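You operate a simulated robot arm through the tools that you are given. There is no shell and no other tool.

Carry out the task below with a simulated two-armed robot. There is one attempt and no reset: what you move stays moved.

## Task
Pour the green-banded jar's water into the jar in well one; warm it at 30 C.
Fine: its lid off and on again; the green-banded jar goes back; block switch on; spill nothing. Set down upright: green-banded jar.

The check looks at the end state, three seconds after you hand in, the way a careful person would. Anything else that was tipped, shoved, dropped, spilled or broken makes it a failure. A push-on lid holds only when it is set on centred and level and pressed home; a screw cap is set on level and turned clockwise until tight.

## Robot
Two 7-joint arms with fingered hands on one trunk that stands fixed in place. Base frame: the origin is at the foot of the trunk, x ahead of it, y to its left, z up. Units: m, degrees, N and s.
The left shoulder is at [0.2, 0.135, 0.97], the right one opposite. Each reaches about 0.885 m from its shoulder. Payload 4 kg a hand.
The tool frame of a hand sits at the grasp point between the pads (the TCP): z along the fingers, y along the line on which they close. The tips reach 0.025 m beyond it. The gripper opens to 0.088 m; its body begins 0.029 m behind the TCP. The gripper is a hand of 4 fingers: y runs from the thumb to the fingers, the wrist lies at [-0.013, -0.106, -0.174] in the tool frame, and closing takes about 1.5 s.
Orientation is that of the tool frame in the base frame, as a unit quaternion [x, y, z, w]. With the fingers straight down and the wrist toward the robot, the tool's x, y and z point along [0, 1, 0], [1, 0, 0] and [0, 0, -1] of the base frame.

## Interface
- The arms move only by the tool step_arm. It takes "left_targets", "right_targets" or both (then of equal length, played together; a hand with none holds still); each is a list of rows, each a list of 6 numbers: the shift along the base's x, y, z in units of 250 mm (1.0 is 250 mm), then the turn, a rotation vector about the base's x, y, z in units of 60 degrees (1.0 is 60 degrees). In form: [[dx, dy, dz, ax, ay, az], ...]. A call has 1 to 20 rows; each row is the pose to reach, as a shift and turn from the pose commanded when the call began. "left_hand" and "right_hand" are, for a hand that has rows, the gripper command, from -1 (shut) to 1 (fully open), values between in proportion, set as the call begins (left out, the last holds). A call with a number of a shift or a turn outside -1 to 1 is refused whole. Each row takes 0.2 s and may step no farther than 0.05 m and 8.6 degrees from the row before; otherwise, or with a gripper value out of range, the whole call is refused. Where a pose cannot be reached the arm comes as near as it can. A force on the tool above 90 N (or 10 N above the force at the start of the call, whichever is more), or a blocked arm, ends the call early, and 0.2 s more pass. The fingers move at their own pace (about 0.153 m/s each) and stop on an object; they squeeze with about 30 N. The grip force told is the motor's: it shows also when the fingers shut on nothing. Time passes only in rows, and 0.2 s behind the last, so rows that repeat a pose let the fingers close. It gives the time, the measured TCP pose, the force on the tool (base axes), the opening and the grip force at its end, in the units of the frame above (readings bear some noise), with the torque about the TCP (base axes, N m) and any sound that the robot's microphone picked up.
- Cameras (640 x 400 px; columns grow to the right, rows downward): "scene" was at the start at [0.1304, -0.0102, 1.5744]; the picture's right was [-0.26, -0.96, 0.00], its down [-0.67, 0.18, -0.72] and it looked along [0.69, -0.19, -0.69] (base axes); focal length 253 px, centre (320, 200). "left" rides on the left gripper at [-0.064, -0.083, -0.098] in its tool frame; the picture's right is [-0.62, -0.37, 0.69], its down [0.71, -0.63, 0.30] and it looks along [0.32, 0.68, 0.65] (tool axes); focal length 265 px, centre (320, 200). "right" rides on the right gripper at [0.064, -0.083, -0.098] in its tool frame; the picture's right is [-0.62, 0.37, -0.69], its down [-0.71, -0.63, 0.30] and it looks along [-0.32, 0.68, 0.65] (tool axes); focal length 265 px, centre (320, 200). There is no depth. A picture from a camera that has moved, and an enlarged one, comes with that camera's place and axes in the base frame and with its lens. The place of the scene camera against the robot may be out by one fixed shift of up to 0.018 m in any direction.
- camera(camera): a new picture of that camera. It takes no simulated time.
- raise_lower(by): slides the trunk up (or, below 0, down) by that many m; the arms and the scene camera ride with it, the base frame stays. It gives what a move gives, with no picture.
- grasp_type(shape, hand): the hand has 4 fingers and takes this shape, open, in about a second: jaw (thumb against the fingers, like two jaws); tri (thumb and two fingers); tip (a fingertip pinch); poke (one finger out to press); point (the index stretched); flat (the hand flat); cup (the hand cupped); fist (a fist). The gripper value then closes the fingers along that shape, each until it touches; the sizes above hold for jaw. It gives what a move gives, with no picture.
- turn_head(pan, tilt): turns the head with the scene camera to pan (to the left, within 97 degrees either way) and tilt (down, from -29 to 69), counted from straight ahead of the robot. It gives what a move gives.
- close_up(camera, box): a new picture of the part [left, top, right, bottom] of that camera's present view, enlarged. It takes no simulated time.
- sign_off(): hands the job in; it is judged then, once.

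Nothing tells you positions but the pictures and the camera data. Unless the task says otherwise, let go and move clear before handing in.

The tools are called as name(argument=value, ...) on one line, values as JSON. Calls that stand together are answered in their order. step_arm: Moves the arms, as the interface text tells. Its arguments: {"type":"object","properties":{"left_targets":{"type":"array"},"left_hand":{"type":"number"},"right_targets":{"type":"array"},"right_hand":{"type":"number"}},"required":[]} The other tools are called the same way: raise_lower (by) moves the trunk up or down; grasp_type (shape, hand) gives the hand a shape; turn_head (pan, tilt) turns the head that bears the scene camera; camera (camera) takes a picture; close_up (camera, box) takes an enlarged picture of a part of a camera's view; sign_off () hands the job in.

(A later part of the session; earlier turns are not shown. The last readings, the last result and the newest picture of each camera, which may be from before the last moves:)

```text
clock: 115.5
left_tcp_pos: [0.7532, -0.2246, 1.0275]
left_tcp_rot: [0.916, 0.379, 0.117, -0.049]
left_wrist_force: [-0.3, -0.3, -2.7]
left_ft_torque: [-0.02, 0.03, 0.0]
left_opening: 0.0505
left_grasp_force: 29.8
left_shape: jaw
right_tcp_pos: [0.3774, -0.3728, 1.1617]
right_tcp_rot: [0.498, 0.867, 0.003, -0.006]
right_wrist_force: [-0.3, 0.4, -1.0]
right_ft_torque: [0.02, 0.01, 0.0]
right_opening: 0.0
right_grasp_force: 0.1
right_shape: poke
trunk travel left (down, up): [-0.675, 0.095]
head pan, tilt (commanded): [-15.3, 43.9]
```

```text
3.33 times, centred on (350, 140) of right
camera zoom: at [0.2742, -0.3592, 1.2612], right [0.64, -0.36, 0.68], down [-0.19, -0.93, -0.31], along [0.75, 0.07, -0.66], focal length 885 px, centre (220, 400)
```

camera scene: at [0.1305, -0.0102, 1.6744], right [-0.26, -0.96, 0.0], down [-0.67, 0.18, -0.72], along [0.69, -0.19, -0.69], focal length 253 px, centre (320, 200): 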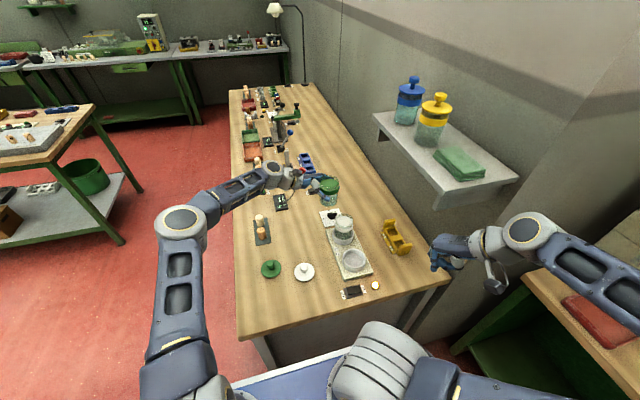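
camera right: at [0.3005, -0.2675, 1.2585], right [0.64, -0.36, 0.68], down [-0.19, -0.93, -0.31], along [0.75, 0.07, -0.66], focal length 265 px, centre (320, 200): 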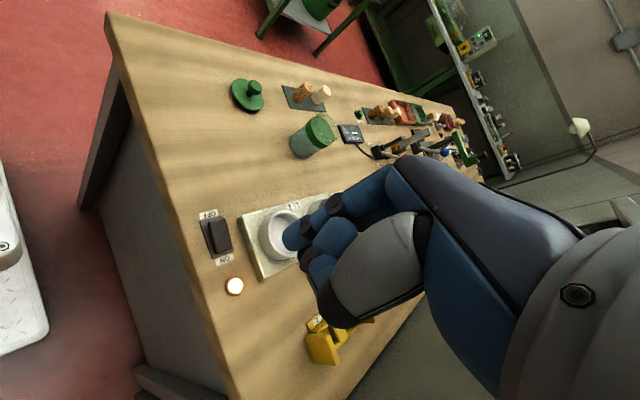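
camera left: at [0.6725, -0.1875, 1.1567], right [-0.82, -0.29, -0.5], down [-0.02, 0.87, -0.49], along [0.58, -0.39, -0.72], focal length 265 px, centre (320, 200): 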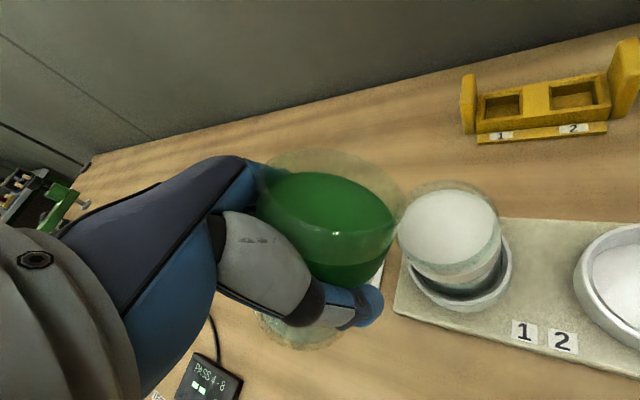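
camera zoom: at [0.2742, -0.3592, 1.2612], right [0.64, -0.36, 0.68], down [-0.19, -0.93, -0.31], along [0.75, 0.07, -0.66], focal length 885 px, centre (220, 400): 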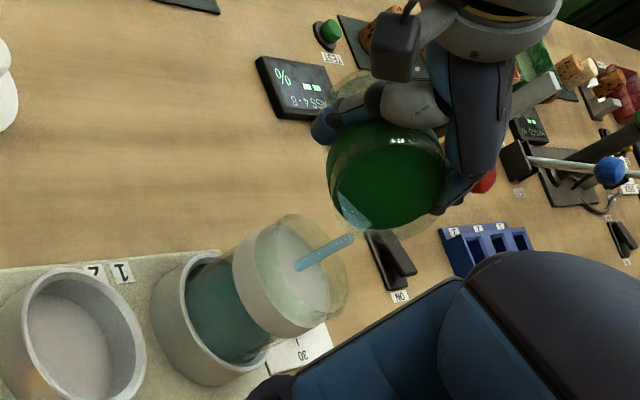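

Flow stays on target and the level rises in the white jar. Continuing toward horizontal.

step_arm(left_targets=[[-0.004, -0.0044, 0.004, 0.0354, -0.0354, 0], [-0.007, -0.0076, 0.0084, 0.0648, -0.0648, 0], [-0.011, -0.0116, 0.016, 0.1002, -0.1002, 0], [-0.0156, -0.016, 0.0236, 0.1355, -0.1355, 0]])

close_up(camera="left", box=[240, 100, 540, 340])

close_up(camera="right", box=[280, 80, 420, 200])

camera(camera="scene")

```text
clock: 116.5
left_tcp_pos: [0.749, -0.2273, 1.0338]
left_tcp_rot: [0.9, 0.373, 0.208, -0.086]
left_wrist_force: [0.4, 0.9, -2.0]
left_ft_torque: [-0.03, 0.05, 0.0]
left_opening: 0.0504
left_grasp_force: 30.3
left_shape: jaw
right_tcp_pos: [0.377, -0.3724, 1.1618]
right_tcp_rot: [0.498, 0.867, 0.003, -0.007]
right_wrist_force: [0.1, 0.7, -0.2]
right_ft_torque: [0.02, 0.01, -0.04]
right_opening: 0.0001
right_grasp_force: 0.1
right_shape: poke
trunk travel left (down, up): [-0.675, 0.095]
head pan, tilt (commanded): [-15.3, 43.9]
```

```text
1.67 times, centred on (390, 220) of left
camera zoom: at [0.6179, -0.2405, 1.0933], right [-0.44, 0.08, -0.89], down [0.1, 0.99, 0.04], along [0.89, -0.07, -0.44], focal length 442 px, centre (203, 167)
```

zoom: 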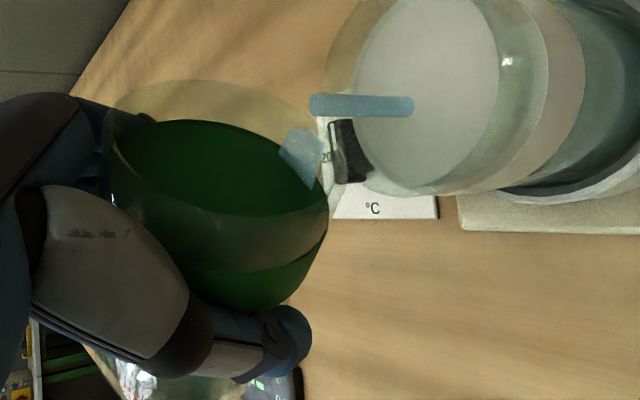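

```text
3.33 times, centred on (350, 140) of right
camera zoom: at [0.2743, -0.3591, 1.2613], right [0.64, -0.36, 0.68], down [-0.19, -0.93, -0.31], along [0.75, 0.07, -0.66], focal length 885 px, centre (220, 400)
```

zoom: 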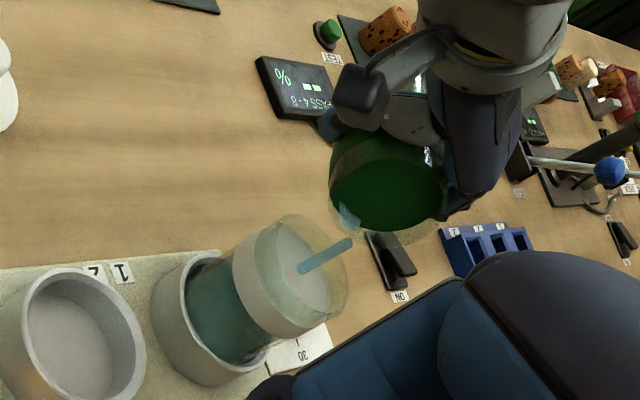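

```text
taken
camera scene: at [0.1306, -0.0101, 1.6744], right [-0.26, -0.96, 0.0], down [-0.67, 0.18, -0.72], along [0.69, -0.19, -0.69], focal length 253 px, centre (320, 200)
```

scene: 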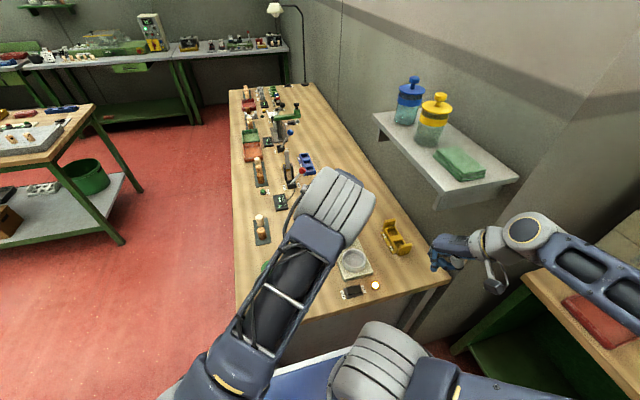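

Most of the water is across. I'll tip past horizontal to drain it fully.

step_arm(left_targets=[[-0.0068, -0.0068, 0.0084, 0.0471, -0.0471, 0], [-0.0136, -0.0136, 0.02, 0.0943, -0.0943, 0], [-0.0212, -0.0212, 0.0308, 0.1414, -0.1414, 0], [-0.0296, -0.0296, 0.0408, 0.1886, -0.1886, 0], [-0.0296, -0.0296, 0.0408, 0.1886, -0.1886, 0], [-0.0296, -0.0296, 0.0408, 0.1886, -0.1886, 0]])

close_up(camera="left", box=[240, 80, 540, 320])

close_up(camera="right", box=[280, 80, 420, 200])

```text
clock: 117.9
left_tcp_pos: [0.7421, -0.2348, 1.0453]
left_tcp_rot: [0.862, 0.357, 0.331, -0.138]
left_wrist_force: [0.4, -0.4, -2.0]
left_ft_torque: [-0.03, 0.07, -0.01]
left_opening: 0.0504
left_grasp_force: 30.4
left_shape: jaw
right_tcp_pos: [0.3771, -0.3723, 1.1616]
right_tcp_rot: [0.499, 0.866, 0.002, -0.007]
right_wrist_force: [-0.3, -0.6, -0.3]
right_ft_torque: [0.02, 0.0, 0.03]
right_opening: 0.0002
right_grasp_force: 0.0
right_shape: poke
trunk travel left (down, up): [-0.675, 0.095]
head pan, tilt (commanded): [-15.3, 43.9]
```

```text
1.67 times, centred on (390, 200) of left
camera zoom: at [0.6023, -0.2571, 1.0737], right [-0.26, 0.26, -0.93], down [0.07, 0.96, 0.25], along [0.96, 0.0, -0.27], focal length 442 px, centre (203, 200)
```

zoom: 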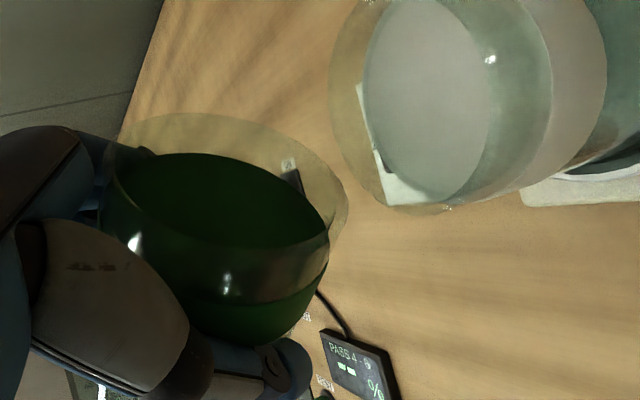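

```text
3.33 times, centred on (350, 140) of right
camera zoom: at [0.2741, -0.3593, 1.2612], right [0.64, -0.36, 0.68], down [-0.19, -0.93, -0.31], along [0.75, 0.07, -0.66], focal length 885 px, centre (220, 400)
```

zoom: 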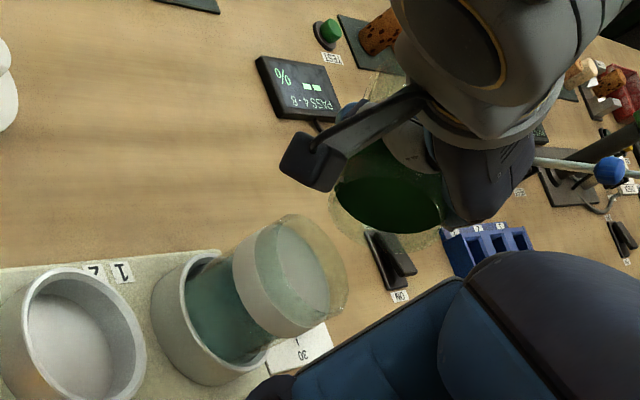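

The stream has stopped and no water shows inside. I'll hold a second longer over the target to let the last drops fall.

step_arm(left_targets=[[0, 0, 0, 0.02, -0.02, 0], [0, 0, 0, 0.02, -0.02, 0], [0, 0, 0, 0.02, -0.02, 0], [0, 0, 0, 0.02, -0.02, 0], [0, 0, 0, 0.02, -0.02, 0], [0, 0, 0, 0.02, -0.02, 0], [0, 0, 0, 0.02, -0.02, 0]])

close_up(camera="right", box=[320, 90, 400, 170])

close_up(camera="left", box=[270, 150, 410, 290])

```text
clock: 119.5
left_tcp_pos: [0.7434, -0.2362, 1.0447]
left_tcp_rot: [0.857, 0.356, 0.345, -0.142]
left_wrist_force: [0.2, -0.1, -1.6]
left_ft_torque: [-0.02, 0.04, 0.03]
left_opening: 0.0507
left_grasp_force: 30.2
left_shape: jaw
right_tcp_pos: [0.376, -0.3723, 1.1628]
right_tcp_rot: [0.498, 0.867, 0.002, -0.006]
right_wrist_force: [0.7, -0.1, -0.2]
right_ft_torque: [-0.02, 0.0, -0.02]
right_opening: 0.0002
right_grasp_force: 0.0
right_shape: poke
trunk travel left (down, up): [-0.675, 0.095]
head pan, tilt (commanded): [-15.3, 43.9]
```

```text
5.00 times, centred on (360, 130) of right
camera zoom: at [0.2741, -0.3593, 1.2612], right [0.64, -0.36, 0.68], down [-0.19, -0.93, -0.31], along [0.75, 0.07, -0.66], focal length 1327 px, centre (120, 550)
```

zoom: 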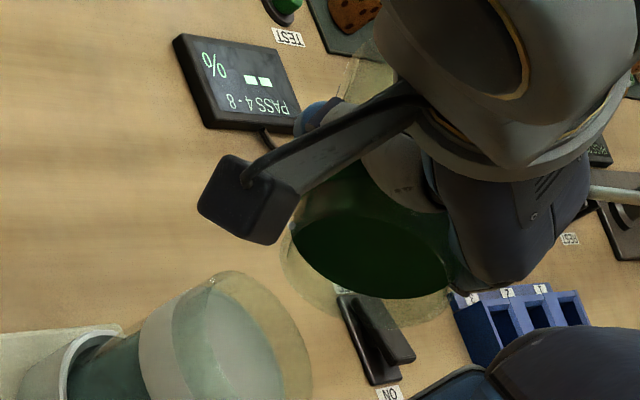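

```text
2.86 times, centred on (340, 220) of left
camera zoom: at [0.6015, -0.2572, 1.0706], right [-0.24, 0.28, -0.93], down [0.07, 0.96, 0.28], along [0.97, 0.0, -0.25], focal length 758 px, centre (263, 143)
```

zoom: 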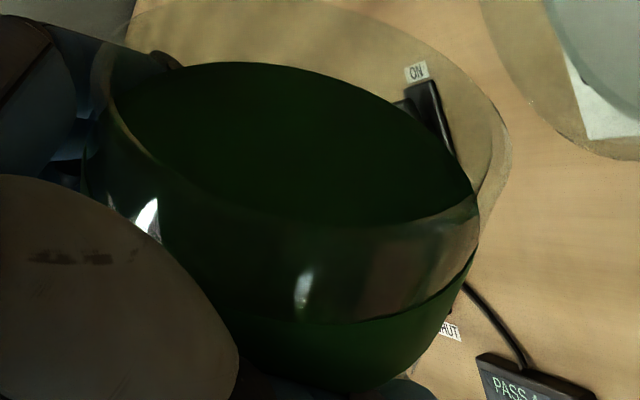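

The green jar is empty. I'll tilt it back upright, rising away from the target, in two smooth moves.

step_arm(left_targets=[[0.006, 0.006, 0.01, -0.08, 0.08, 0], [0.014, 0.014, 0.02, -0.17, 0.17, 0], [0.024, 0.024, 0.03, -0.26, 0.26, 0], [0.034, 0.034, 0.04, -0.35, 0.35, 0], [0.044, 0.044, 0.06, -0.44, 0.44, 0], [0.052, 0.052, 0.08, -0.53, 0.53, 0], [0.057, 0.057, 0.1, -0.613, 0.613, 0]])

step_arm(left_targets=[[0, 0, 0.02, -0.08, 0.08, 0], [0, 0, 0.04, -0.17, 0.17, 0], [0, 0, 0.06, -0.26, 0.26, 0], [0, 0, 0.08, -0.35, 0.35, 0], [0, 0, 0.1, -0.44, 0.44, 0], [0, 0, 0.12, -0.53, 0.53, 0], [0, 0, 0.13, -0.609, 0.609, 0], [0, 0, 0.13, -0.609, 0.609, 0]])

close_up(camera="scene", box=[290, 160, 380, 260])

close_up(camera="right", box=[280, 60, 440, 200])

```text
clock: 121.1
left_tcp_pos: [0.7559, -0.2218, 1.0691]
left_tcp_rot: [0.922, 0.381, -0.067, 0.027]
left_wrist_force: [-0.3, 0.1, -1.5]
left_ft_torque: [0.01, 0.0, 0.02]
left_opening: 0.0507
left_grasp_force: 30.2
left_shape: jaw
right_tcp_pos: [0.3778, -0.3736, 1.1618]
right_tcp_rot: [0.498, 0.867, 0.002, -0.006]
right_wrist_force: [-0.5, -0.1, 1.0]
right_ft_torque: [-0.02, 0.01, 0.04]
right_opening: 0.0
right_grasp_force: 0.1
right_shape: poke
trunk travel left (down, up): [-0.675, 0.095]
head pan, tilt (commanded): [-15.3, 43.9]
```

```text
clock: 122.9
left_tcp_pos: [0.7562, -0.2223, 1.1028]
left_tcp_rot: [0.8, 0.331, -0.462, 0.191]
left_wrist_force: [-0.4, 0.2, -1.5]
left_ft_torque: [0.02, -0.03, 0.0]
left_opening: 0.0505
left_grasp_force: 30.2
left_shape: jaw
right_tcp_pos: [0.3757, -0.3715, 1.1617]
right_tcp_rot: [0.499, 0.867, 0.002, -0.007]
right_wrist_force: [-0.3, -0.5, 0.1]
right_ft_torque: [-0.02, -0.02, 0.03]
right_opening: 0.0
right_grasp_force: 0.1
right_shape: poke
trunk travel left (down, up): [-0.675, 0.095]
head pan, tilt (commanded): [-15.3, 43.9]
```

```text
4.00 times, centred on (335, 210) of scene
camera zoom: at [0.1304, -0.0103, 1.6744], right [-0.26, -0.96, 0.0], down [-0.67, 0.18, -0.72], along [0.69, -0.19, -0.69], focal length 1011 px, centre (260, 160)
```

zoom: 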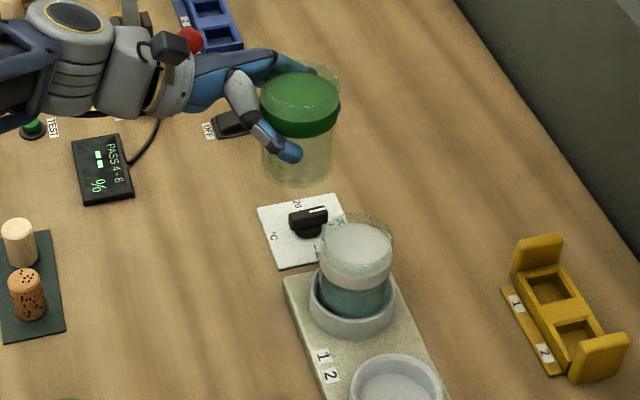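

```text
2.86 times, centred on (360, 130) of right
camera zoom: at [0.2741, -0.3593, 1.2612], right [0.64, -0.36, 0.68], down [-0.19, -0.93, -0.31], along [0.75, 0.07, -0.66], focal length 758 px, centre (206, 400)
```

zoom: 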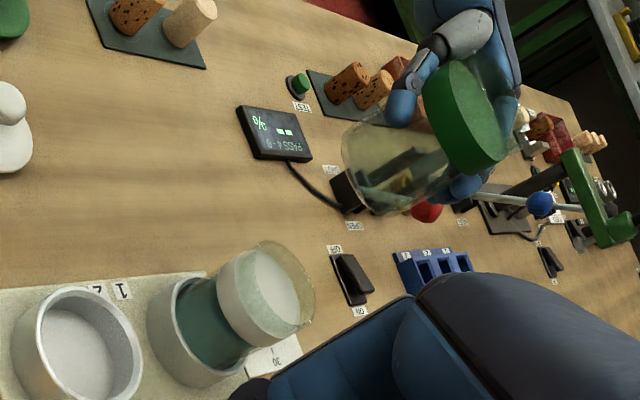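

The green jar is clear and upright, and nothing has spilled. I'll swing it back over its original spot.

step_arm(left_targets=[[-0.005, 0.04, 0, 0, 0, 0.06], [-0.015, 0.1, 0, 0, 0, 0.15], [-0.025, 0.17, 0, 0, 0, 0.25], [-0.035, 0.25, 0, 0, 0, 0.36], [-0.045, 0.33, 0, 0, 0, 0.47], [-0.055, 0.41, 0, 0, 0, 0.58], [-0.065, 0.47, 0, 0, 0, 0.68], [-0.07, 0.514, 0, 0, 0, 0.75], [-0.07, 0.514, 0, 0, 0, 0.75]])

step_arm(left_targets=[[0, 0, -0.1, 0, 0, 0], [0, 0, -0.24, 0, 0, 0], [0, 0, -0.38, 0, 0, 0], [0, 0, -0.52, 0, 0, 0], [0, 0, -0.62, 0, 0, 0], [0, 0, -0.68, 0, 0, 0], [0, 0, -0.68, 0, 0, 0]])

close_up(camera="scene", box=[260, 190, 340, 260])

close_up(camera="right", box=[250, 60, 350, 140])

```text
clock: 124.9
left_tcp_pos: [0.7403, -0.0925, 1.1031]
left_tcp_rot: [0.613, 0.613, -0.352, 0.354]
left_wrist_force: [0.3, -0.9, -2.6]
left_ft_torque: [-0.01, -0.03, -0.04]
left_opening: 0.0501
left_grasp_force: 30.1
left_shape: jaw
right_tcp_pos: [0.3769, -0.373, 1.1617]
right_tcp_rot: [0.498, 0.867, 0.002, -0.007]
right_wrist_force: [-0.3, -0.5, -0.4]
right_ft_torque: [-0.02, -0.01, 0.01]
right_opening: 0.0
right_grasp_force: 0.1
right_shape: poke
trunk travel left (down, up): [-0.675, 0.095]
head pan, tilt (commanded): [-15.3, 43.9]
```

```text
clock: 126.5
left_tcp_pos: [0.7395, -0.0935, 0.9305]
left_tcp_rot: [0.613, 0.612, -0.352, 0.354]
left_wrist_force: [0.0, -0.3, -2.8]
left_ft_torque: [-0.01, 0.0, -0.01]
left_opening: 0.05
left_grasp_force: 30.4
left_shape: jaw
right_tcp_pos: [0.3768, -0.3724, 1.1612]
right_tcp_rot: [0.498, 0.867, 0.002, -0.007]
right_wrist_force: [-0.8, 0.1, 0.2]
right_ft_torque: [0.0, -0.02, -0.01]
right_opening: 0.0002
right_grasp_force: 0.1
right_shape: poke
trunk travel left (down, up): [-0.675, 0.095]
head pan, tilt (commanded): [-15.3, 43.9]
```

```text
5.71 times, centred on (300, 225) of scene
camera zoom: at [0.1304, -0.0102, 1.6744], right [-0.26, -0.96, 0.0], down [-0.67, 0.18, -0.72], along [0.69, -0.19, -0.69], focal length 1445 px, centre (434, 57)
```

zoom: 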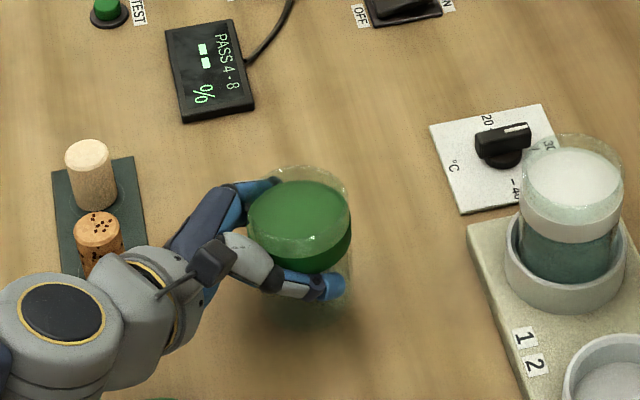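

```text
5.00 times, centred on (300, 100) of right
camera zoom: at [0.2741, -0.3592, 1.2612], right [0.64, -0.36, 0.68], down [-0.19, -0.93, -0.31], along [0.75, 0.07, -0.66], focal length 1327 px, centre (420, 700)
```

zoom: 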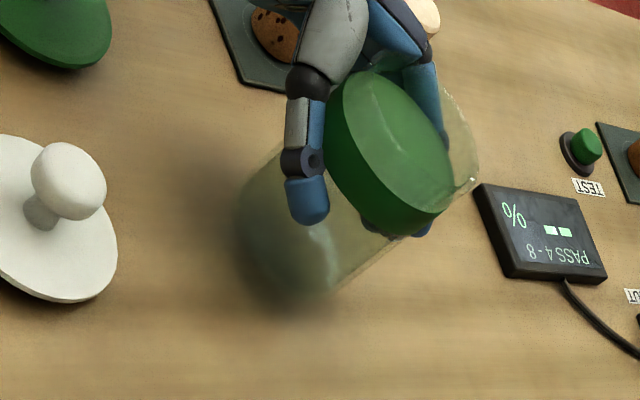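

Upright above its spot, 1.5 cm up. I'll lower gently until it touches.

step_arm(left_targets=[[0, 0, -0.024, 0, 0, 0], [0, 0, -0.044, 0, 0, 0]])

step_arm(left_targets=[[0, 0, -0.006, 0, 0, 0], [0, 0, -0.01, 0, 0, 0]])

step_arm(left_targets=[[0, 0, -0.006, 0, 0, 0], [0, 0, -0.006, 0, 0, 0]])

```text
clock: 127.1
left_tcp_pos: [0.7399, -0.0928, 0.9212]
left_tcp_rot: [0.613, 0.612, -0.353, 0.353]
left_wrist_force: [0.2, 0.9, -2.6]
left_ft_torque: [0.01, -0.01, 0.0]
left_opening: 0.0504
left_grasp_force: 30.6
left_shape: jaw
right_tcp_pos: [0.3776, -0.3726, 1.1621]
right_tcp_rot: [0.499, 0.867, 0.003, -0.007]
right_wrist_force: [-0.5, -0.5, -0.4]
right_ft_torque: [0.03, 0.02, 0.01]
right_opening: 0.0
right_grasp_force: 0.2
right_shape: poke
trunk travel left (down, up): [-0.675, 0.095]
head pan, tilt (commanded): [-15.3, 43.9]
```

```text
clock: 127.7
left_tcp_pos: [0.7392, -0.0934, 0.9178]
left_tcp_rot: [0.613, 0.613, -0.352, 0.354]
left_wrist_force: [-1.1, -0.2, -0.9]
left_ft_torque: [-0.03, 0.01, 0.0]
left_opening: 0.0502
left_grasp_force: 29.6
left_shape: jaw
right_tcp_pos: [0.3762, -0.3723, 1.1611]
right_tcp_rot: [0.499, 0.867, 0.002, -0.006]
right_wrist_force: [0.8, -0.8, -0.1]
right_ft_torque: [-0.02, 0.02, 0.0]
right_opening: 0.0
right_grasp_force: 0.1
right_shape: poke
trunk travel left (down, up): [-0.675, 0.095]
head pan, tilt (commanded): [-15.3, 43.9]
```

```text
clock: 128.3
left_tcp_pos: [0.7398, -0.0937, 0.917]
left_tcp_rot: [0.613, 0.612, -0.353, 0.353]
left_wrist_force: [-0.6, 1.0, -1.7]
left_ft_torque: [-0.03, 0.0, -0.01]
left_opening: 0.0504
left_grasp_force: 29.9
left_shape: jaw
right_tcp_pos: [0.3765, -0.3722, 1.1617]
right_tcp_rot: [0.498, 0.867, 0.003, -0.007]
right_wrist_force: [-0.2, -0.6, -0.9]
right_ft_torque: [0.04, 0.0, 0.0]
right_opening: 0.0
right_grasp_force: 0.1
right_shape: poke
trunk travel left (down, up): [-0.675, 0.095]
head pan, tilt (commanded): [-15.3, 43.9]
```

Still carrying its weight; a few more half-millimetre steps.

step_arm(left_targets=[[0, 0, -0.005, 0, 0, 0], [0, 0, -0.005, 0, 0, 0]])

step_arm(left_targets=[[0, 0, -0.005, 0, 0, 0], [0, 0, -0.005, 0, 0, 0]])

```text
clock: 128.9
left_tcp_pos: [0.7397, -0.0933, 0.9162]
left_tcp_rot: [0.613, 0.612, -0.353, 0.353]
left_wrist_force: [-0.4, 0.8, 0.0]
left_ft_torque: [-0.01, -0.02, -0.01]
left_opening: 0.0502
left_grasp_force: 29.4
left_shape: jaw
right_tcp_pos: [0.3776, -0.3731, 1.1618]
right_tcp_rot: [0.498, 0.867, 0.003, -0.007]
right_wrist_force: [-0.1, -0.5, 0.1]
right_ft_torque: [0.0, -0.02, -0.01]
right_opening: 0.0003
right_grasp_force: 0.0
right_shape: poke
trunk travel left (down, up): [-0.675, 0.095]
head pan, tilt (commanded): [-15.3, 43.9]
```

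```text
clock: 129.5
left_tcp_pos: [0.7403, -0.0944, 0.9158]
left_tcp_rot: [0.613, 0.612, -0.351, 0.354]
left_wrist_force: [-1.5, 2.2, 7.8]
left_ft_torque: [-0.07, -0.12, 0.02]
left_opening: 0.0498
left_grasp_force: 29.7
left_shape: jaw
right_tcp_pos: [0.3769, -0.373, 1.1621]
right_tcp_rot: [0.499, 0.867, 0.003, -0.007]
right_wrist_force: [-0.5, -0.4, 0.4]
right_ft_torque: [-0.05, 0.02, -0.01]
right_opening: 0.0
right_grasp_force: 0.2
right_shape: poke
trunk travel left (down, up): [-0.675, 0.095]
head pan, tilt (commanded): [-15.3, 43.9]
```

Touchdown (about 8 N). I'll ease off slightly and open the hand.

step_arm(left_targets=[[0, 0, 0.003, 0, 0, 0], [0, 0, 0.003, 0, 0, 0]])

step_arm(left_targets=[[0, 0, 0, 0, 0, 0], [0, 0, 0, 0, 0, 0], [0, 0, 0, 0, 0, 0], [0, 0, 0, 0, 0, 0], [0, 0, 0, 0, 0, 0], [0, 0, 0, 0, 0, 0]], left_hand=1.0)

close_up(camera="scene", box=[260, 190, 340, 260])

close_up(camera="right", box=[250, 60, 350, 140])

close_up(camera="left", box=[200, 120, 440, 400])

```text
clock: 130.1
left_tcp_pos: [0.7404, -0.0932, 0.9154]
left_tcp_rot: [0.613, 0.612, -0.352, 0.354]
left_wrist_force: [0.7, 0.4, 4.2]
left_ft_torque: [-0.01, -0.17, 0.01]
left_opening: 0.0502
left_grasp_force: 30.3
left_shape: jaw
right_tcp_pos: [0.3762, -0.3725, 1.1621]
right_tcp_rot: [0.498, 0.867, 0.003, -0.006]
right_wrist_force: [-0.1, 0.2, 0.0]
right_ft_torque: [0.01, 0.01, 0.0]
right_opening: 0.0
right_grasp_force: 0.1
right_shape: poke
trunk travel left (down, up): [-0.675, 0.095]
head pan, tilt (commanded): [-15.3, 43.9]
```

```text
clock: 131.5
left_tcp_pos: [0.7389, -0.0944, 0.9162]
left_tcp_rot: [0.613, 0.612, -0.352, 0.354]
left_wrist_force: [0.5, 0.1, -0.6]
left_ft_torque: [0.0, 0.01, 0.03]
left_opening: 0.0875
left_grasp_force: 0.0
left_shape: jaw
right_tcp_pos: [0.3766, -0.3726, 1.1615]
right_tcp_rot: [0.498, 0.867, 0.003, -0.007]
right_wrist_force: [-0.4, -0.2, 0.6]
right_ft_torque: [-0.01, -0.02, 0.03]
right_opening: 0.0
right_grasp_force: 0.1
right_shape: poke
trunk travel left (down, up): [-0.675, 0.095]
head pan, tilt (commanded): [-15.3, 43.9]
```

```text
5.71 times, centred on (300, 225) of scene
camera zoom: at [0.1304, -0.0102, 1.6744], right [-0.26, -0.96, 0.0], down [-0.67, 0.18, -0.72], along [0.69, -0.19, -0.69], focal length 1445 px, centre (434, 57)
```

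zoom: 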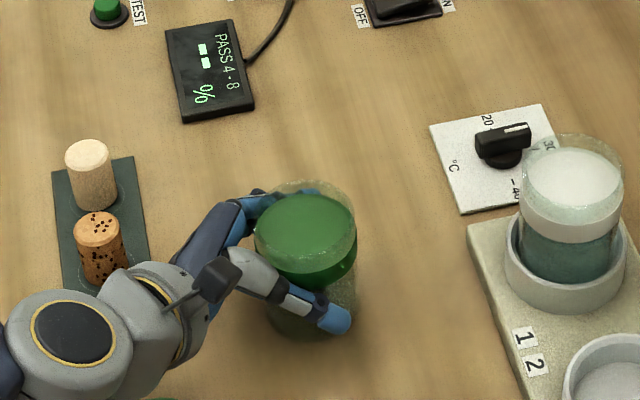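

```text
5.00 times, centred on (300, 100) of right
camera zoom: at [0.2741, -0.3592, 1.2613], right [0.64, -0.36, 0.68], down [-0.19, -0.93, -0.31], along [0.75, 0.07, -0.66], focal length 1327 px, centre (420, 700)
```

zoom: 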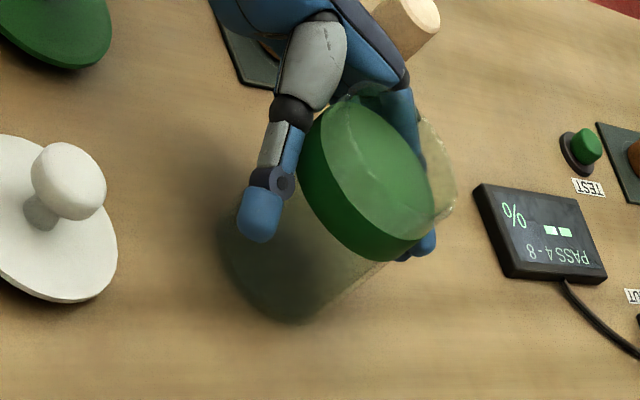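

```text
1.43 times, centred on (320, 260) of left
camera zoom: at [0.6554, -0.0405, 1.0197], right [-0.37, -0.91, 0.19], down [-0.63, 0.1, -0.77], along [0.68, -0.4, -0.61], focal length 379 px, centre (320, 114)
```

zoom: 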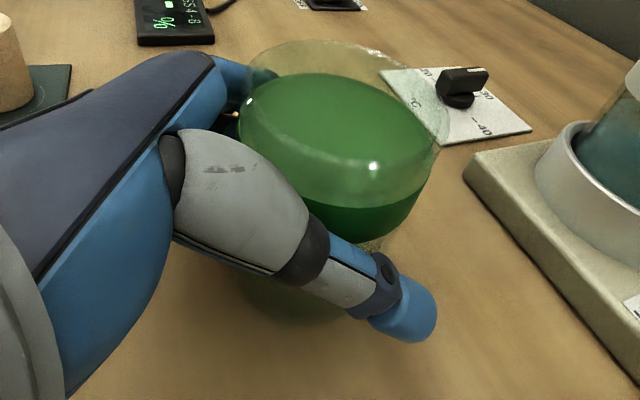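

The jar stands upright at its old place, hand open around it. I'll rise straight up clear of it.

step_arm(left_targets=[[0, 0, 0.06, 0, 0, 0], [0, 0, 0.14, 0, 0, 0], [0, 0, 0.26, 0, 0, 0], [0, 0, 0.42, 0, 0, 0], [0, 0, 0.6, 0, 0, 0], [0, 0.05, 0.78, 0, 0, 0], [0, 0.1, 0.92, 0, 0, 0], [0, 0.1, 0.92, 0, 0, 0]])

camera(camera="scene")

close_up(camera="scene", box=[250, 190, 390, 290])

```text
clock: 133.3
left_tcp_pos: [0.7397, -0.0674, 1.1455]
left_tcp_rot: [0.613, 0.612, -0.353, 0.353]
left_wrist_force: [1.2, 0.7, 0.2]
left_ft_torque: [-0.01, 0.01, 0.02]
left_opening: 0.0876
left_grasp_force: 0.1
left_shape: jaw
right_tcp_pos: [0.377, -0.3726, 1.1616]
right_tcp_rot: [0.498, 0.867, 0.002, -0.007]
right_wrist_force: [-0.7, -0.3, 0.1]
right_ft_torque: [0.0, 0.01, 0.01]
right_opening: 0.0002
right_grasp_force: 0.0
right_shape: poke
trunk travel left (down, up): [-0.675, 0.095]
head pan, tilt (commanded): [-15.3, 43.9]
```

```text
taken
camera scene: at [0.1304, -0.0102, 1.6744], right [-0.26, -0.96, 0.0], down [-0.67, 0.18, -0.72], along [0.69, -0.19, -0.69], focal length 253 px, centre (320, 200)
```

scene: 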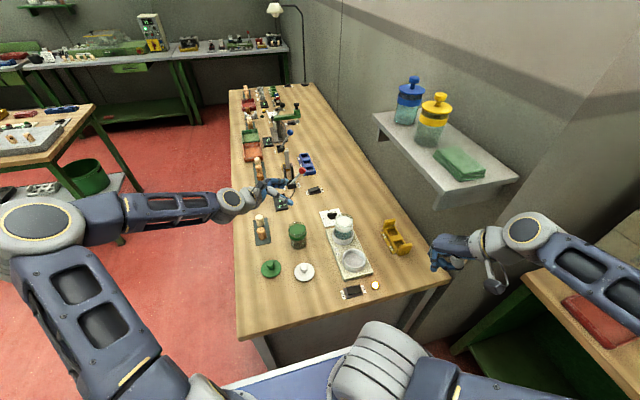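

```text
4.00 times, centred on (320, 240) of scene
camera zoom: at [0.1304, -0.0102, 1.6744], right [-0.26, -0.96, 0.0], down [-0.67, 0.18, -0.72], along [0.69, -0.19, -0.69], focal length 1011 px, centre (320, 40)
```

zoom: 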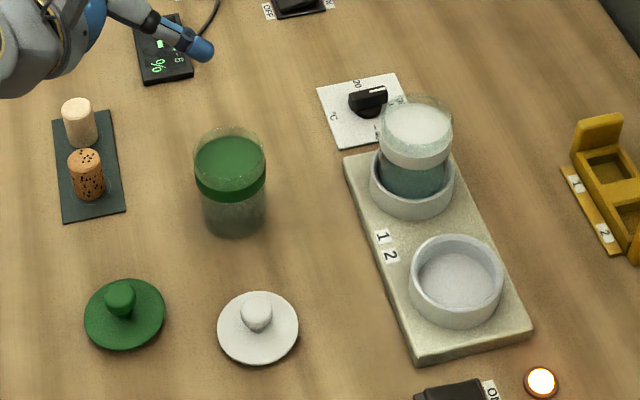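

All objects are in order: the green jar is back, the white jar holds the water. Now I'll turn the left hand fingers-down again and go over the white lid.

step_arm(left_targets=[[-0.05, 0, 0, 0.125, 0, 0], [-0.1, 0, 0, 0.25, 0, 0], [-0.15, 0, 0, 0.375, 0, 0], [-0.2, 0, 0, 0.5, 0, 0], [-0.25, 0, 0, 0.625, 0, 0], [-0.3, 0, 0, 0.75, 0, 0], [-0.35, 0, 0, 0.875, 0, 0], [-0.4, 0, 0, 1.0, 0, 0]])

step_arm(left_targets=[[-0.03, -0.02, -0.03, 0, 0, -0.125], [-0.06, -0.04, -0.08, 0, 0, -0.25], [-0.09, -0.06, -0.13, 0, 0, -0.375], [-0.12, -0.075, -0.18, 0, 0, -0.5], [-0.14, -0.085, -0.22, 0, 0, -0.625], [-0.156, -0.092, -0.264, 0, 0, -0.75], [-0.156, -0.092, -0.264, 0, 0, -0.75]])

camera(camera="left")

close_up(camera="scene", box=[250, 200, 380, 300])

```text
clock: 135.1
left_tcp_pos: [0.6385, -0.0685, 1.1459]
left_tcp_rot: [0.706, 0.708, 0.001, -0.001]
left_wrist_force: [0.2, 0.4, 1.2]
left_ft_torque: [0.04, 0.0, 0.01]
left_opening: 0.0877
left_grasp_force: 0.1
left_shape: jaw
right_tcp_pos: [0.3781, -0.373, 1.1611]
right_tcp_rot: [0.499, 0.867, 0.003, -0.006]
right_wrist_force: [0.1, -0.1, -0.3]
right_ft_torque: [-0.03, 0.01, -0.01]
right_opening: 0.0
right_grasp_force: 0.1
right_shape: poke
trunk travel left (down, up): [-0.675, 0.095]
head pan, tilt (commanded): [-15.3, 43.9]
```

```text
clock: 136.7
left_tcp_pos: [0.5994, -0.0916, 1.0811]
left_tcp_rot: [0.925, 0.381, 0.002, 0.001]
left_wrist_force: [-0.4, 0.2, 0.0]
left_ft_torque: [0.02, -0.03, -0.02]
left_opening: 0.0877
left_grasp_force: 0.0
left_shape: jaw
right_tcp_pos: [0.3767, -0.3733, 1.1616]
right_tcp_rot: [0.498, 0.867, 0.002, -0.007]
right_wrist_force: [-0.5, -0.6, -0.3]
right_ft_torque: [0.0, 0.06, -0.02]
right_opening: 0.0
right_grasp_force: 0.1
right_shape: poke
trunk travel left (down, up): [-0.675, 0.095]
head pan, tilt (commanded): [-15.3, 43.9]
```

```text
taken
camera left: at [0.4946, -0.0771, 1.1784], right [-0.7, -0.18, -0.69], down [0.06, 0.95, -0.3], along [0.71, -0.26, -0.65], focal length 265 px, centre (320, 200)
```

left: 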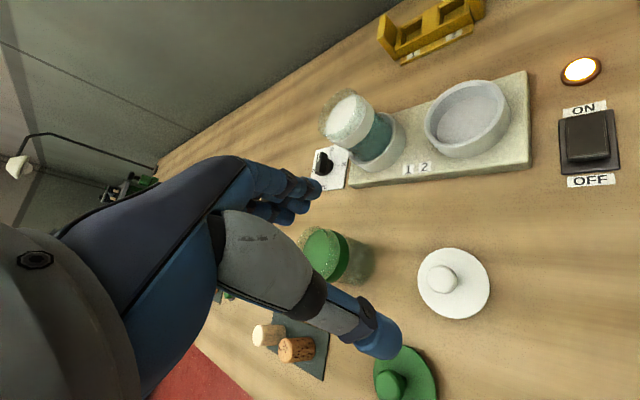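

```text
4.00 times, centred on (315, 250) of scene
camera zoom: at [0.1303, -0.0102, 1.6744], right [-0.26, -0.96, 0.0], down [-0.67, 0.18, -0.72], along [0.69, -0.19, -0.69], focal length 1011 px, centre (340, 0)
```

zoom: 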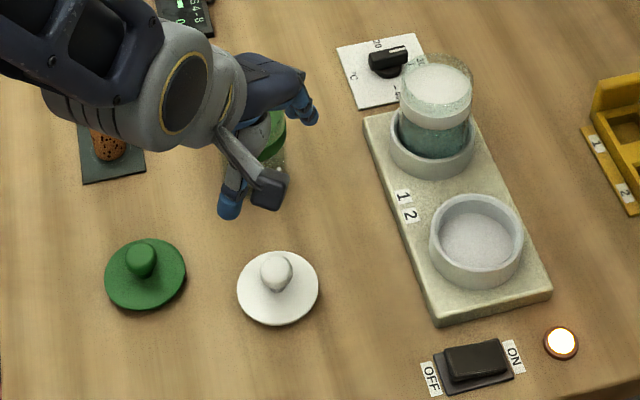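

The lid sits exactly where I left it. I'll descend around its knob and close.

step_arm(left_targets=[[0.003, 0.004, -0.14, 0, 0, 0], [0.004, 0.006, -0.3, 0, 0, 0], [0.004, 0.006, -0.46, 0, 0, 0], [0.004, 0.006, -0.58, 0, 0, 0], [0.004, 0.006, -0.66, 0, 0, 0], [0.004, 0.006, -0.715, 0, 0, 0], [0.004, 0.006, -0.715, 0, 0, 0]])

camera(camera="left")

close_up(camera="right", box=[240, 90, 340, 190])

```text
clock: 138.3
left_tcp_pos: [0.5995, -0.0891, 0.899]
left_tcp_rot: [0.924, 0.382, 0.001, -0.001]
left_wrist_force: [-0.7, -0.1, 1.4]
left_ft_torque: [0.01, 0.0, 0.05]
left_opening: 0.0875
left_grasp_force: 0.1
left_shape: jaw
right_tcp_pos: [0.3764, -0.3719, 1.1628]
right_tcp_rot: [0.498, 0.867, 0.003, -0.007]
right_wrist_force: [-0.9, -0.5, 0.3]
right_ft_torque: [-0.02, 0.02, -0.02]
right_opening: 0.0002
right_grasp_force: 0.1
right_shape: poke
trunk travel left (down, up): [-0.675, 0.095]
head pan, tilt (commanded): [-15.3, 43.9]
```

```text
taken
camera left: at [0.4942, -0.0752, 0.996], right [-0.7, -0.18, -0.69], down [0.06, 0.95, -0.3], along [0.71, -0.25, -0.65], focal length 265 px, centre (320, 200)
```

left: 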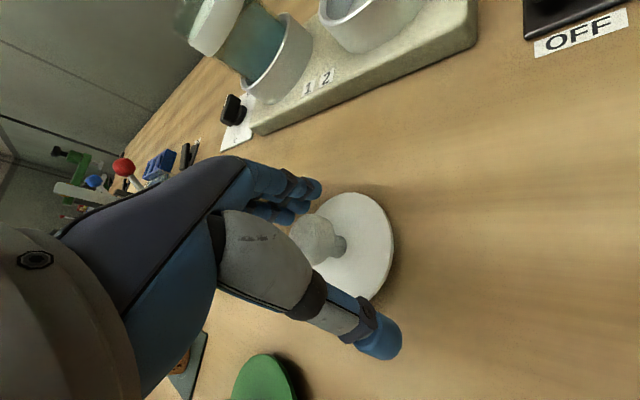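

```text
4.00 times, centred on (290, 140) of right
camera zoom: at [0.274, -0.3593, 1.2613], right [0.64, -0.36, 0.68], down [-0.19, -0.93, -0.31], along [0.75, 0.07, -0.66], focal length 1062 px, centre (440, 440)
```

zoom: 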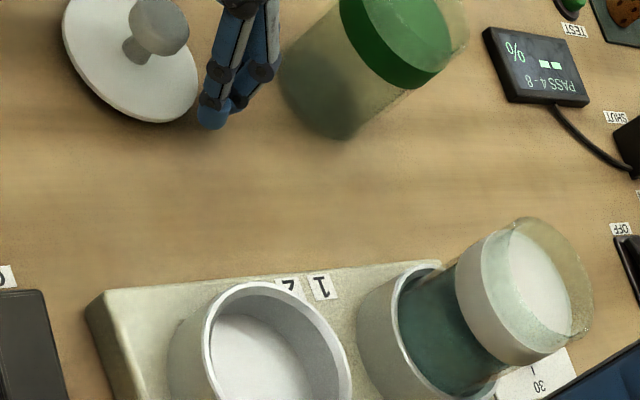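

Centred around the knob. I'll raise 1.5 mm to match my first grip height and close.

step_arm(left_targets=[[0.002, 0, 0.006, 0, 0, 0], [0.002, 0, 0.006, 0, 0, 0]])

step_arm(left_targets=[[0, 0, 0, 0, 0, 0], [0, 0, 0, 0, 0, 0], [0, 0, 0, 0, 0, 0], [0, 0, 0, 0, 0, 0], [0, 0, 0, 0, 0, 0], [0, 0, 0, 0, 0, 0], [0, 0, 0, 0, 0, 0], [0, 0, 0, 0, 0, 0]], left_hand=-1.0)

step_arm(left_targets=[[0, 0, 0.02, 0, 0, 0], [0, 0, 0.06, 0, 0, 0], [0, 0, 0.14, 0, 0, 0], [0, 0, 0.28, 0, 0, 0], [0, 0, 0.44, 0, 0, 0], [0, 0, 0.62, 0, 0, 0], [0, 0, 0.8, 0, 0, 0], [0, 0, 0.88, 0, 0, 0], [0, 0, 0.88, 0, 0, 0]])

camera(camera="left")

close_up(camera="scene", box=[250, 200, 380, 300])

```text
clock: 138.9
left_tcp_pos: [0.601, -0.0896, 0.8996]
left_tcp_rot: [0.924, 0.382, 0.001, -0.001]
left_wrist_force: [0.3, -0.6, 1.3]
left_ft_torque: [0.02, -0.01, 0.01]
left_opening: 0.0878
left_grasp_force: 0.0
left_shape: jaw
right_tcp_pos: [0.3771, -0.3725, 1.1613]
right_tcp_rot: [0.498, 0.867, 0.003, -0.005]
right_wrist_force: [-0.3, 0.0, 0.1]
right_ft_torque: [-0.04, 0.0, 0.06]
right_opening: 0.0
right_grasp_force: 0.0
right_shape: poke
trunk travel left (down, up): [-0.675, 0.095]
head pan, tilt (commanded): [-15.3, 43.9]
```

```text
clock: 140.7
left_tcp_pos: [0.6013, -0.0887, 0.9012]
left_tcp_rot: [0.924, 0.382, 0.001, 0.0]
left_wrist_force: [0.8, 0.7, 0.3]
left_ft_torque: [-0.01, 0.0, -0.03]
left_opening: 0.0125
left_grasp_force: 29.6
left_shape: jaw
right_tcp_pos: [0.3778, -0.3726, 1.1625]
right_tcp_rot: [0.498, 0.867, 0.003, -0.006]
right_wrist_force: [0.1, -0.4, 0.3]
right_ft_torque: [-0.01, 0.0, 0.01]
right_opening: 0.0001
right_grasp_force: 0.1
right_shape: poke
trunk travel left (down, up): [-0.675, 0.095]
head pan, tilt (commanded): [-15.3, 43.9]
```

```text
clock: 142.7
left_tcp_pos: [0.6021, -0.091, 1.1208]
left_tcp_rot: [0.924, 0.382, 0.001, 0.0]
left_wrist_force: [-0.2, 0.9, -0.5]
left_ft_torque: [0.01, -0.03, -0.01]
left_opening: 0.0129
left_grasp_force: 29.9
left_shape: jaw
right_tcp_pos: [0.3784, -0.3725, 1.1616]
right_tcp_rot: [0.499, 0.867, 0.003, -0.007]
right_wrist_force: [-0.6, -0.2, 0.2]
right_ft_torque: [-0.01, -0.04, 0.04]
right_opening: 0.0
right_grasp_force: 0.1
right_shape: poke
trunk travel left (down, up): [-0.675, 0.095]
head pan, tilt (commanded): [-15.3, 43.9]
```

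```text
taken
camera left: at [0.4961, -0.0769, 1.2185], right [-0.7, -0.18, -0.69], down [0.06, 0.95, -0.3], along [0.71, -0.25, -0.65], focal length 265 px, centre (320, 200)
```

left: 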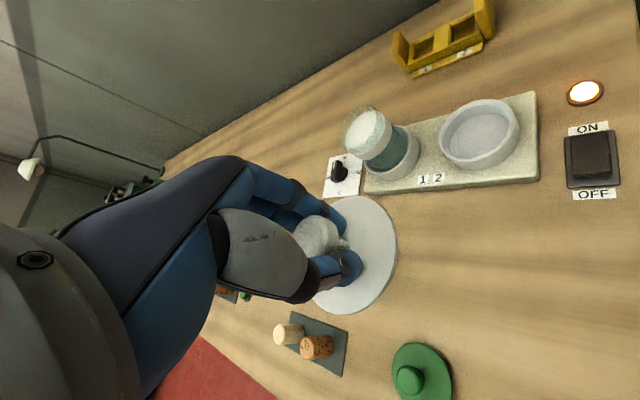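

```text
4.00 times, centred on (315, 250) of scene
camera zoom: at [0.1304, -0.0103, 1.6744], right [-0.26, -0.96, 0.0], down [-0.67, 0.18, -0.72], along [0.69, -0.19, -0.69], focal length 1011 px, centre (340, 0)
```

zoom: 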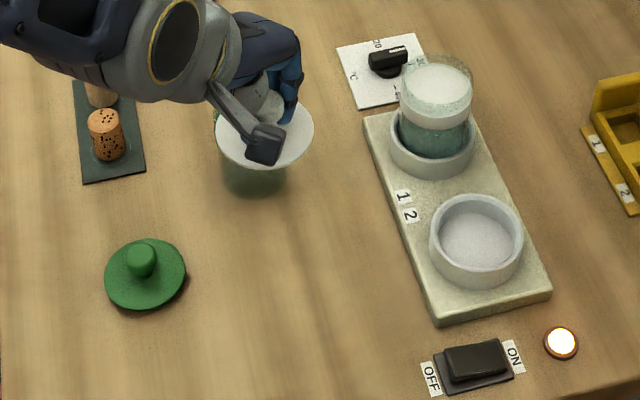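

The lid is gripped level and identically to before. I'll carry it over the white jar, to the same coordinates where I took it off.

step_arm(left_targets=[[0.06, -0.1, 0, 0, 0, 0], [0.15, -0.24, 0, 0, 0, 0], [0.24, -0.4, 0, 0, 0, 0], [0.33, -0.55, 0, 0, 0, 0], [0.4, -0.66, 0, 0, 0, 0], [0.429, -0.711, 0, 0, 0, 0], [0.429, -0.711, -0.1, 0, 0, 0], [0.429, -0.711, -0.2, 0, 0, 0], [0.429, -0.711, -0.2, 0, 0, 0]])

camera(camera="left")

close_up(camera="left", box=[300, 180, 500, 340])

close_up(camera="scene", box=[315, 190, 375, 250])

close_up(camera="right", box=[280, 100, 400, 200])

```text
clock: 144.7
left_tcp_pos: [0.7088, -0.2672, 1.0739]
left_tcp_rot: [0.924, 0.382, 0.0, 0.0]
left_wrist_force: [0.4, 0.0, -0.5]
left_ft_torque: [0.0, 0.0, 0.01]
left_opening: 0.0122
left_grasp_force: 29.5
left_shape: jaw
right_tcp_pos: [0.3766, -0.3726, 1.1619]
right_tcp_rot: [0.498, 0.867, 0.002, -0.007]
right_wrist_force: [-0.4, 0.0, 0.4]
right_ft_torque: [0.02, 0.0, 0.01]
right_opening: 0.0
right_grasp_force: 0.1
right_shape: poke
trunk travel left (down, up): [-0.675, 0.095]
head pan, tilt (commanded): [-15.3, 43.9]
```

```text
taken
camera left: at [0.603, -0.2539, 1.171], right [-0.7, -0.18, -0.69], down [0.06, 0.95, -0.3], along [0.71, -0.25, -0.65], focal length 265 px, centre (320, 200)
```

left: 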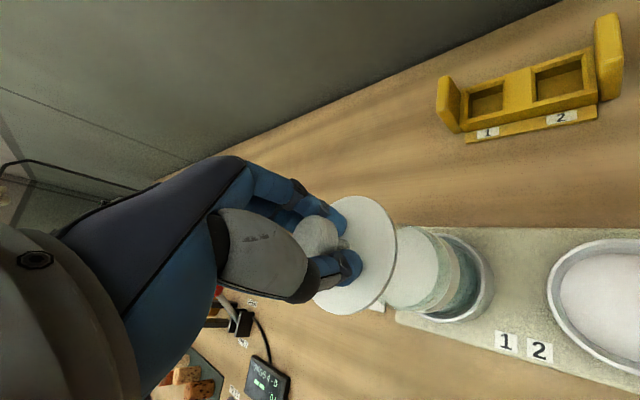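

```text
2.50 times, centred on (400, 260) of left
camera zoom: at [0.603, -0.2539, 1.171], right [-0.7, -0.18, -0.69], down [0.06, 0.95, -0.3], along [0.71, -0.25, -0.65], focal length 664 px, centre (120, 50)
```

zoom: 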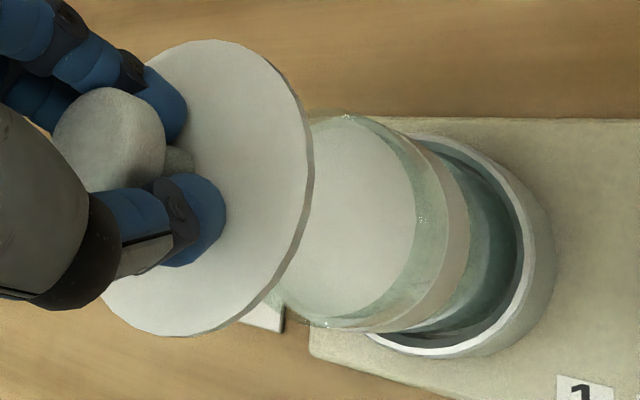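

```text
6.67 times, centred on (345, 220) of scene
camera zoom: at [0.1304, -0.0103, 1.6744], right [-0.26, -0.96, 0.0], down [-0.67, 0.18, -0.72], along [0.69, -0.19, -0.69], focal length 1686 px, centre (153, 67)
```

zoom: 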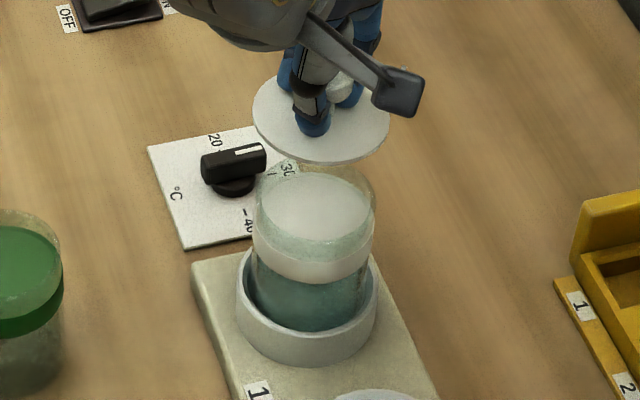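

```text
4.00 times, centred on (340, 150) of right
camera zoom: at [0.2741, -0.3593, 1.2613], right [0.64, -0.36, 0.68], down [-0.19, -0.93, -0.31], along [0.75, 0.07, -0.66], focal length 1062 px, centre (240, 400)
```

zoom: 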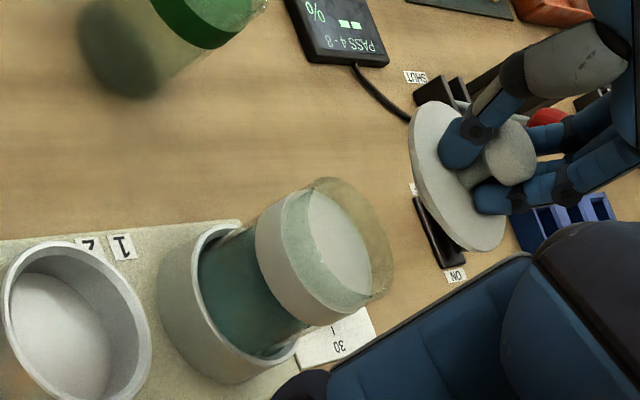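

The lid is concentric with the jar to within about a millimetre. I'll lower it to just above the rim and check once more.

step_arm(left_targets=[[0, -0.002, -0.06, 0, 0, 0], [0, -0.004, -0.12, 0, 0, 0], [0, -0.004, -0.17, 0, 0, 0], [0, -0.004, -0.17, 0, 0, 0]])

close_up(camera="left", box=[300, 180, 500, 340])

close_up(camera="scene", box=[325, 205, 365, 245])

close_up(camera="right", box=[290, 110, 390, 190])

```text
clock: 145.7
left_tcp_pos: [0.7088, -0.27, 1.0294]
left_tcp_rot: [0.925, 0.381, 0.001, -0.001]
left_wrist_force: [0.7, 0.1, -0.2]
left_ft_torque: [0.03, -0.01, 0.03]
left_opening: 0.0126
left_grasp_force: 30.5
left_shape: jaw
right_tcp_pos: [0.3776, -0.373, 1.1618]
right_tcp_rot: [0.498, 0.867, 0.003, -0.006]
right_wrist_force: [0.1, 0.6, 0.2]
right_ft_torque: [0.02, -0.01, 0.03]
right_opening: 0.0
right_grasp_force: 0.1
right_shape: poke
trunk travel left (down, up): [-0.675, 0.095]
head pan, tilt (commanded): [-15.3, 43.9]
```

```text
2.50 times, centred on (400, 260) of left
camera zoom: at [0.6034, -0.256, 1.1267], right [-0.7, -0.18, -0.69], down [0.06, 0.95, -0.3], along [0.71, -0.25, -0.65], focal length 664 px, centre (120, 50)
```

zoom: 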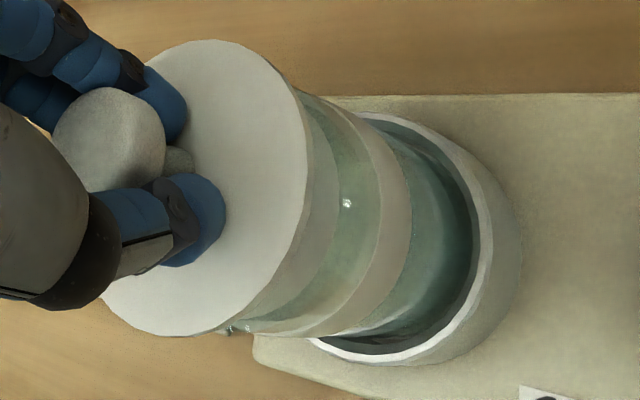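

```text
10.00 times, centred on (345, 225) of scene
camera zoom: at [0.1304, -0.0102, 1.6744], right [-0.26, -0.96, 0.0], down [-0.67, 0.18, -0.72], along [0.69, -0.19, -0.69], focal length 2528 px, centre (70, -50)
```

zoom: 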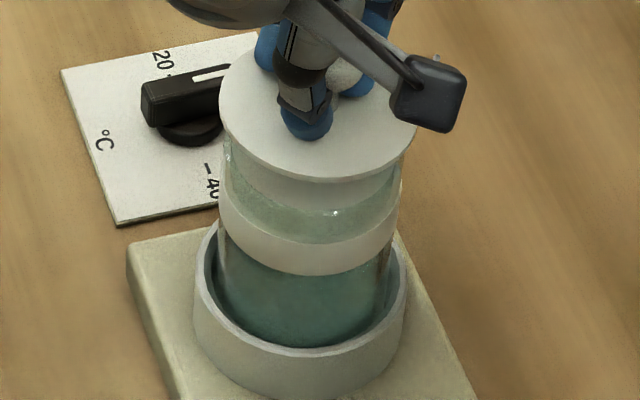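

```text
5.00 times, centred on (340, 150) of right
camera zoom: at [0.2741, -0.3593, 1.2612], right [0.64, -0.36, 0.68], down [-0.19, -0.93, -0.31], along [0.75, 0.07, -0.66], focal length 1327 px, centre (220, 450)
```

zoom: 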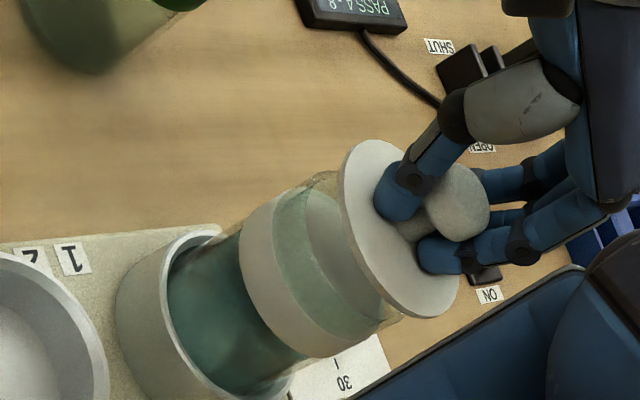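

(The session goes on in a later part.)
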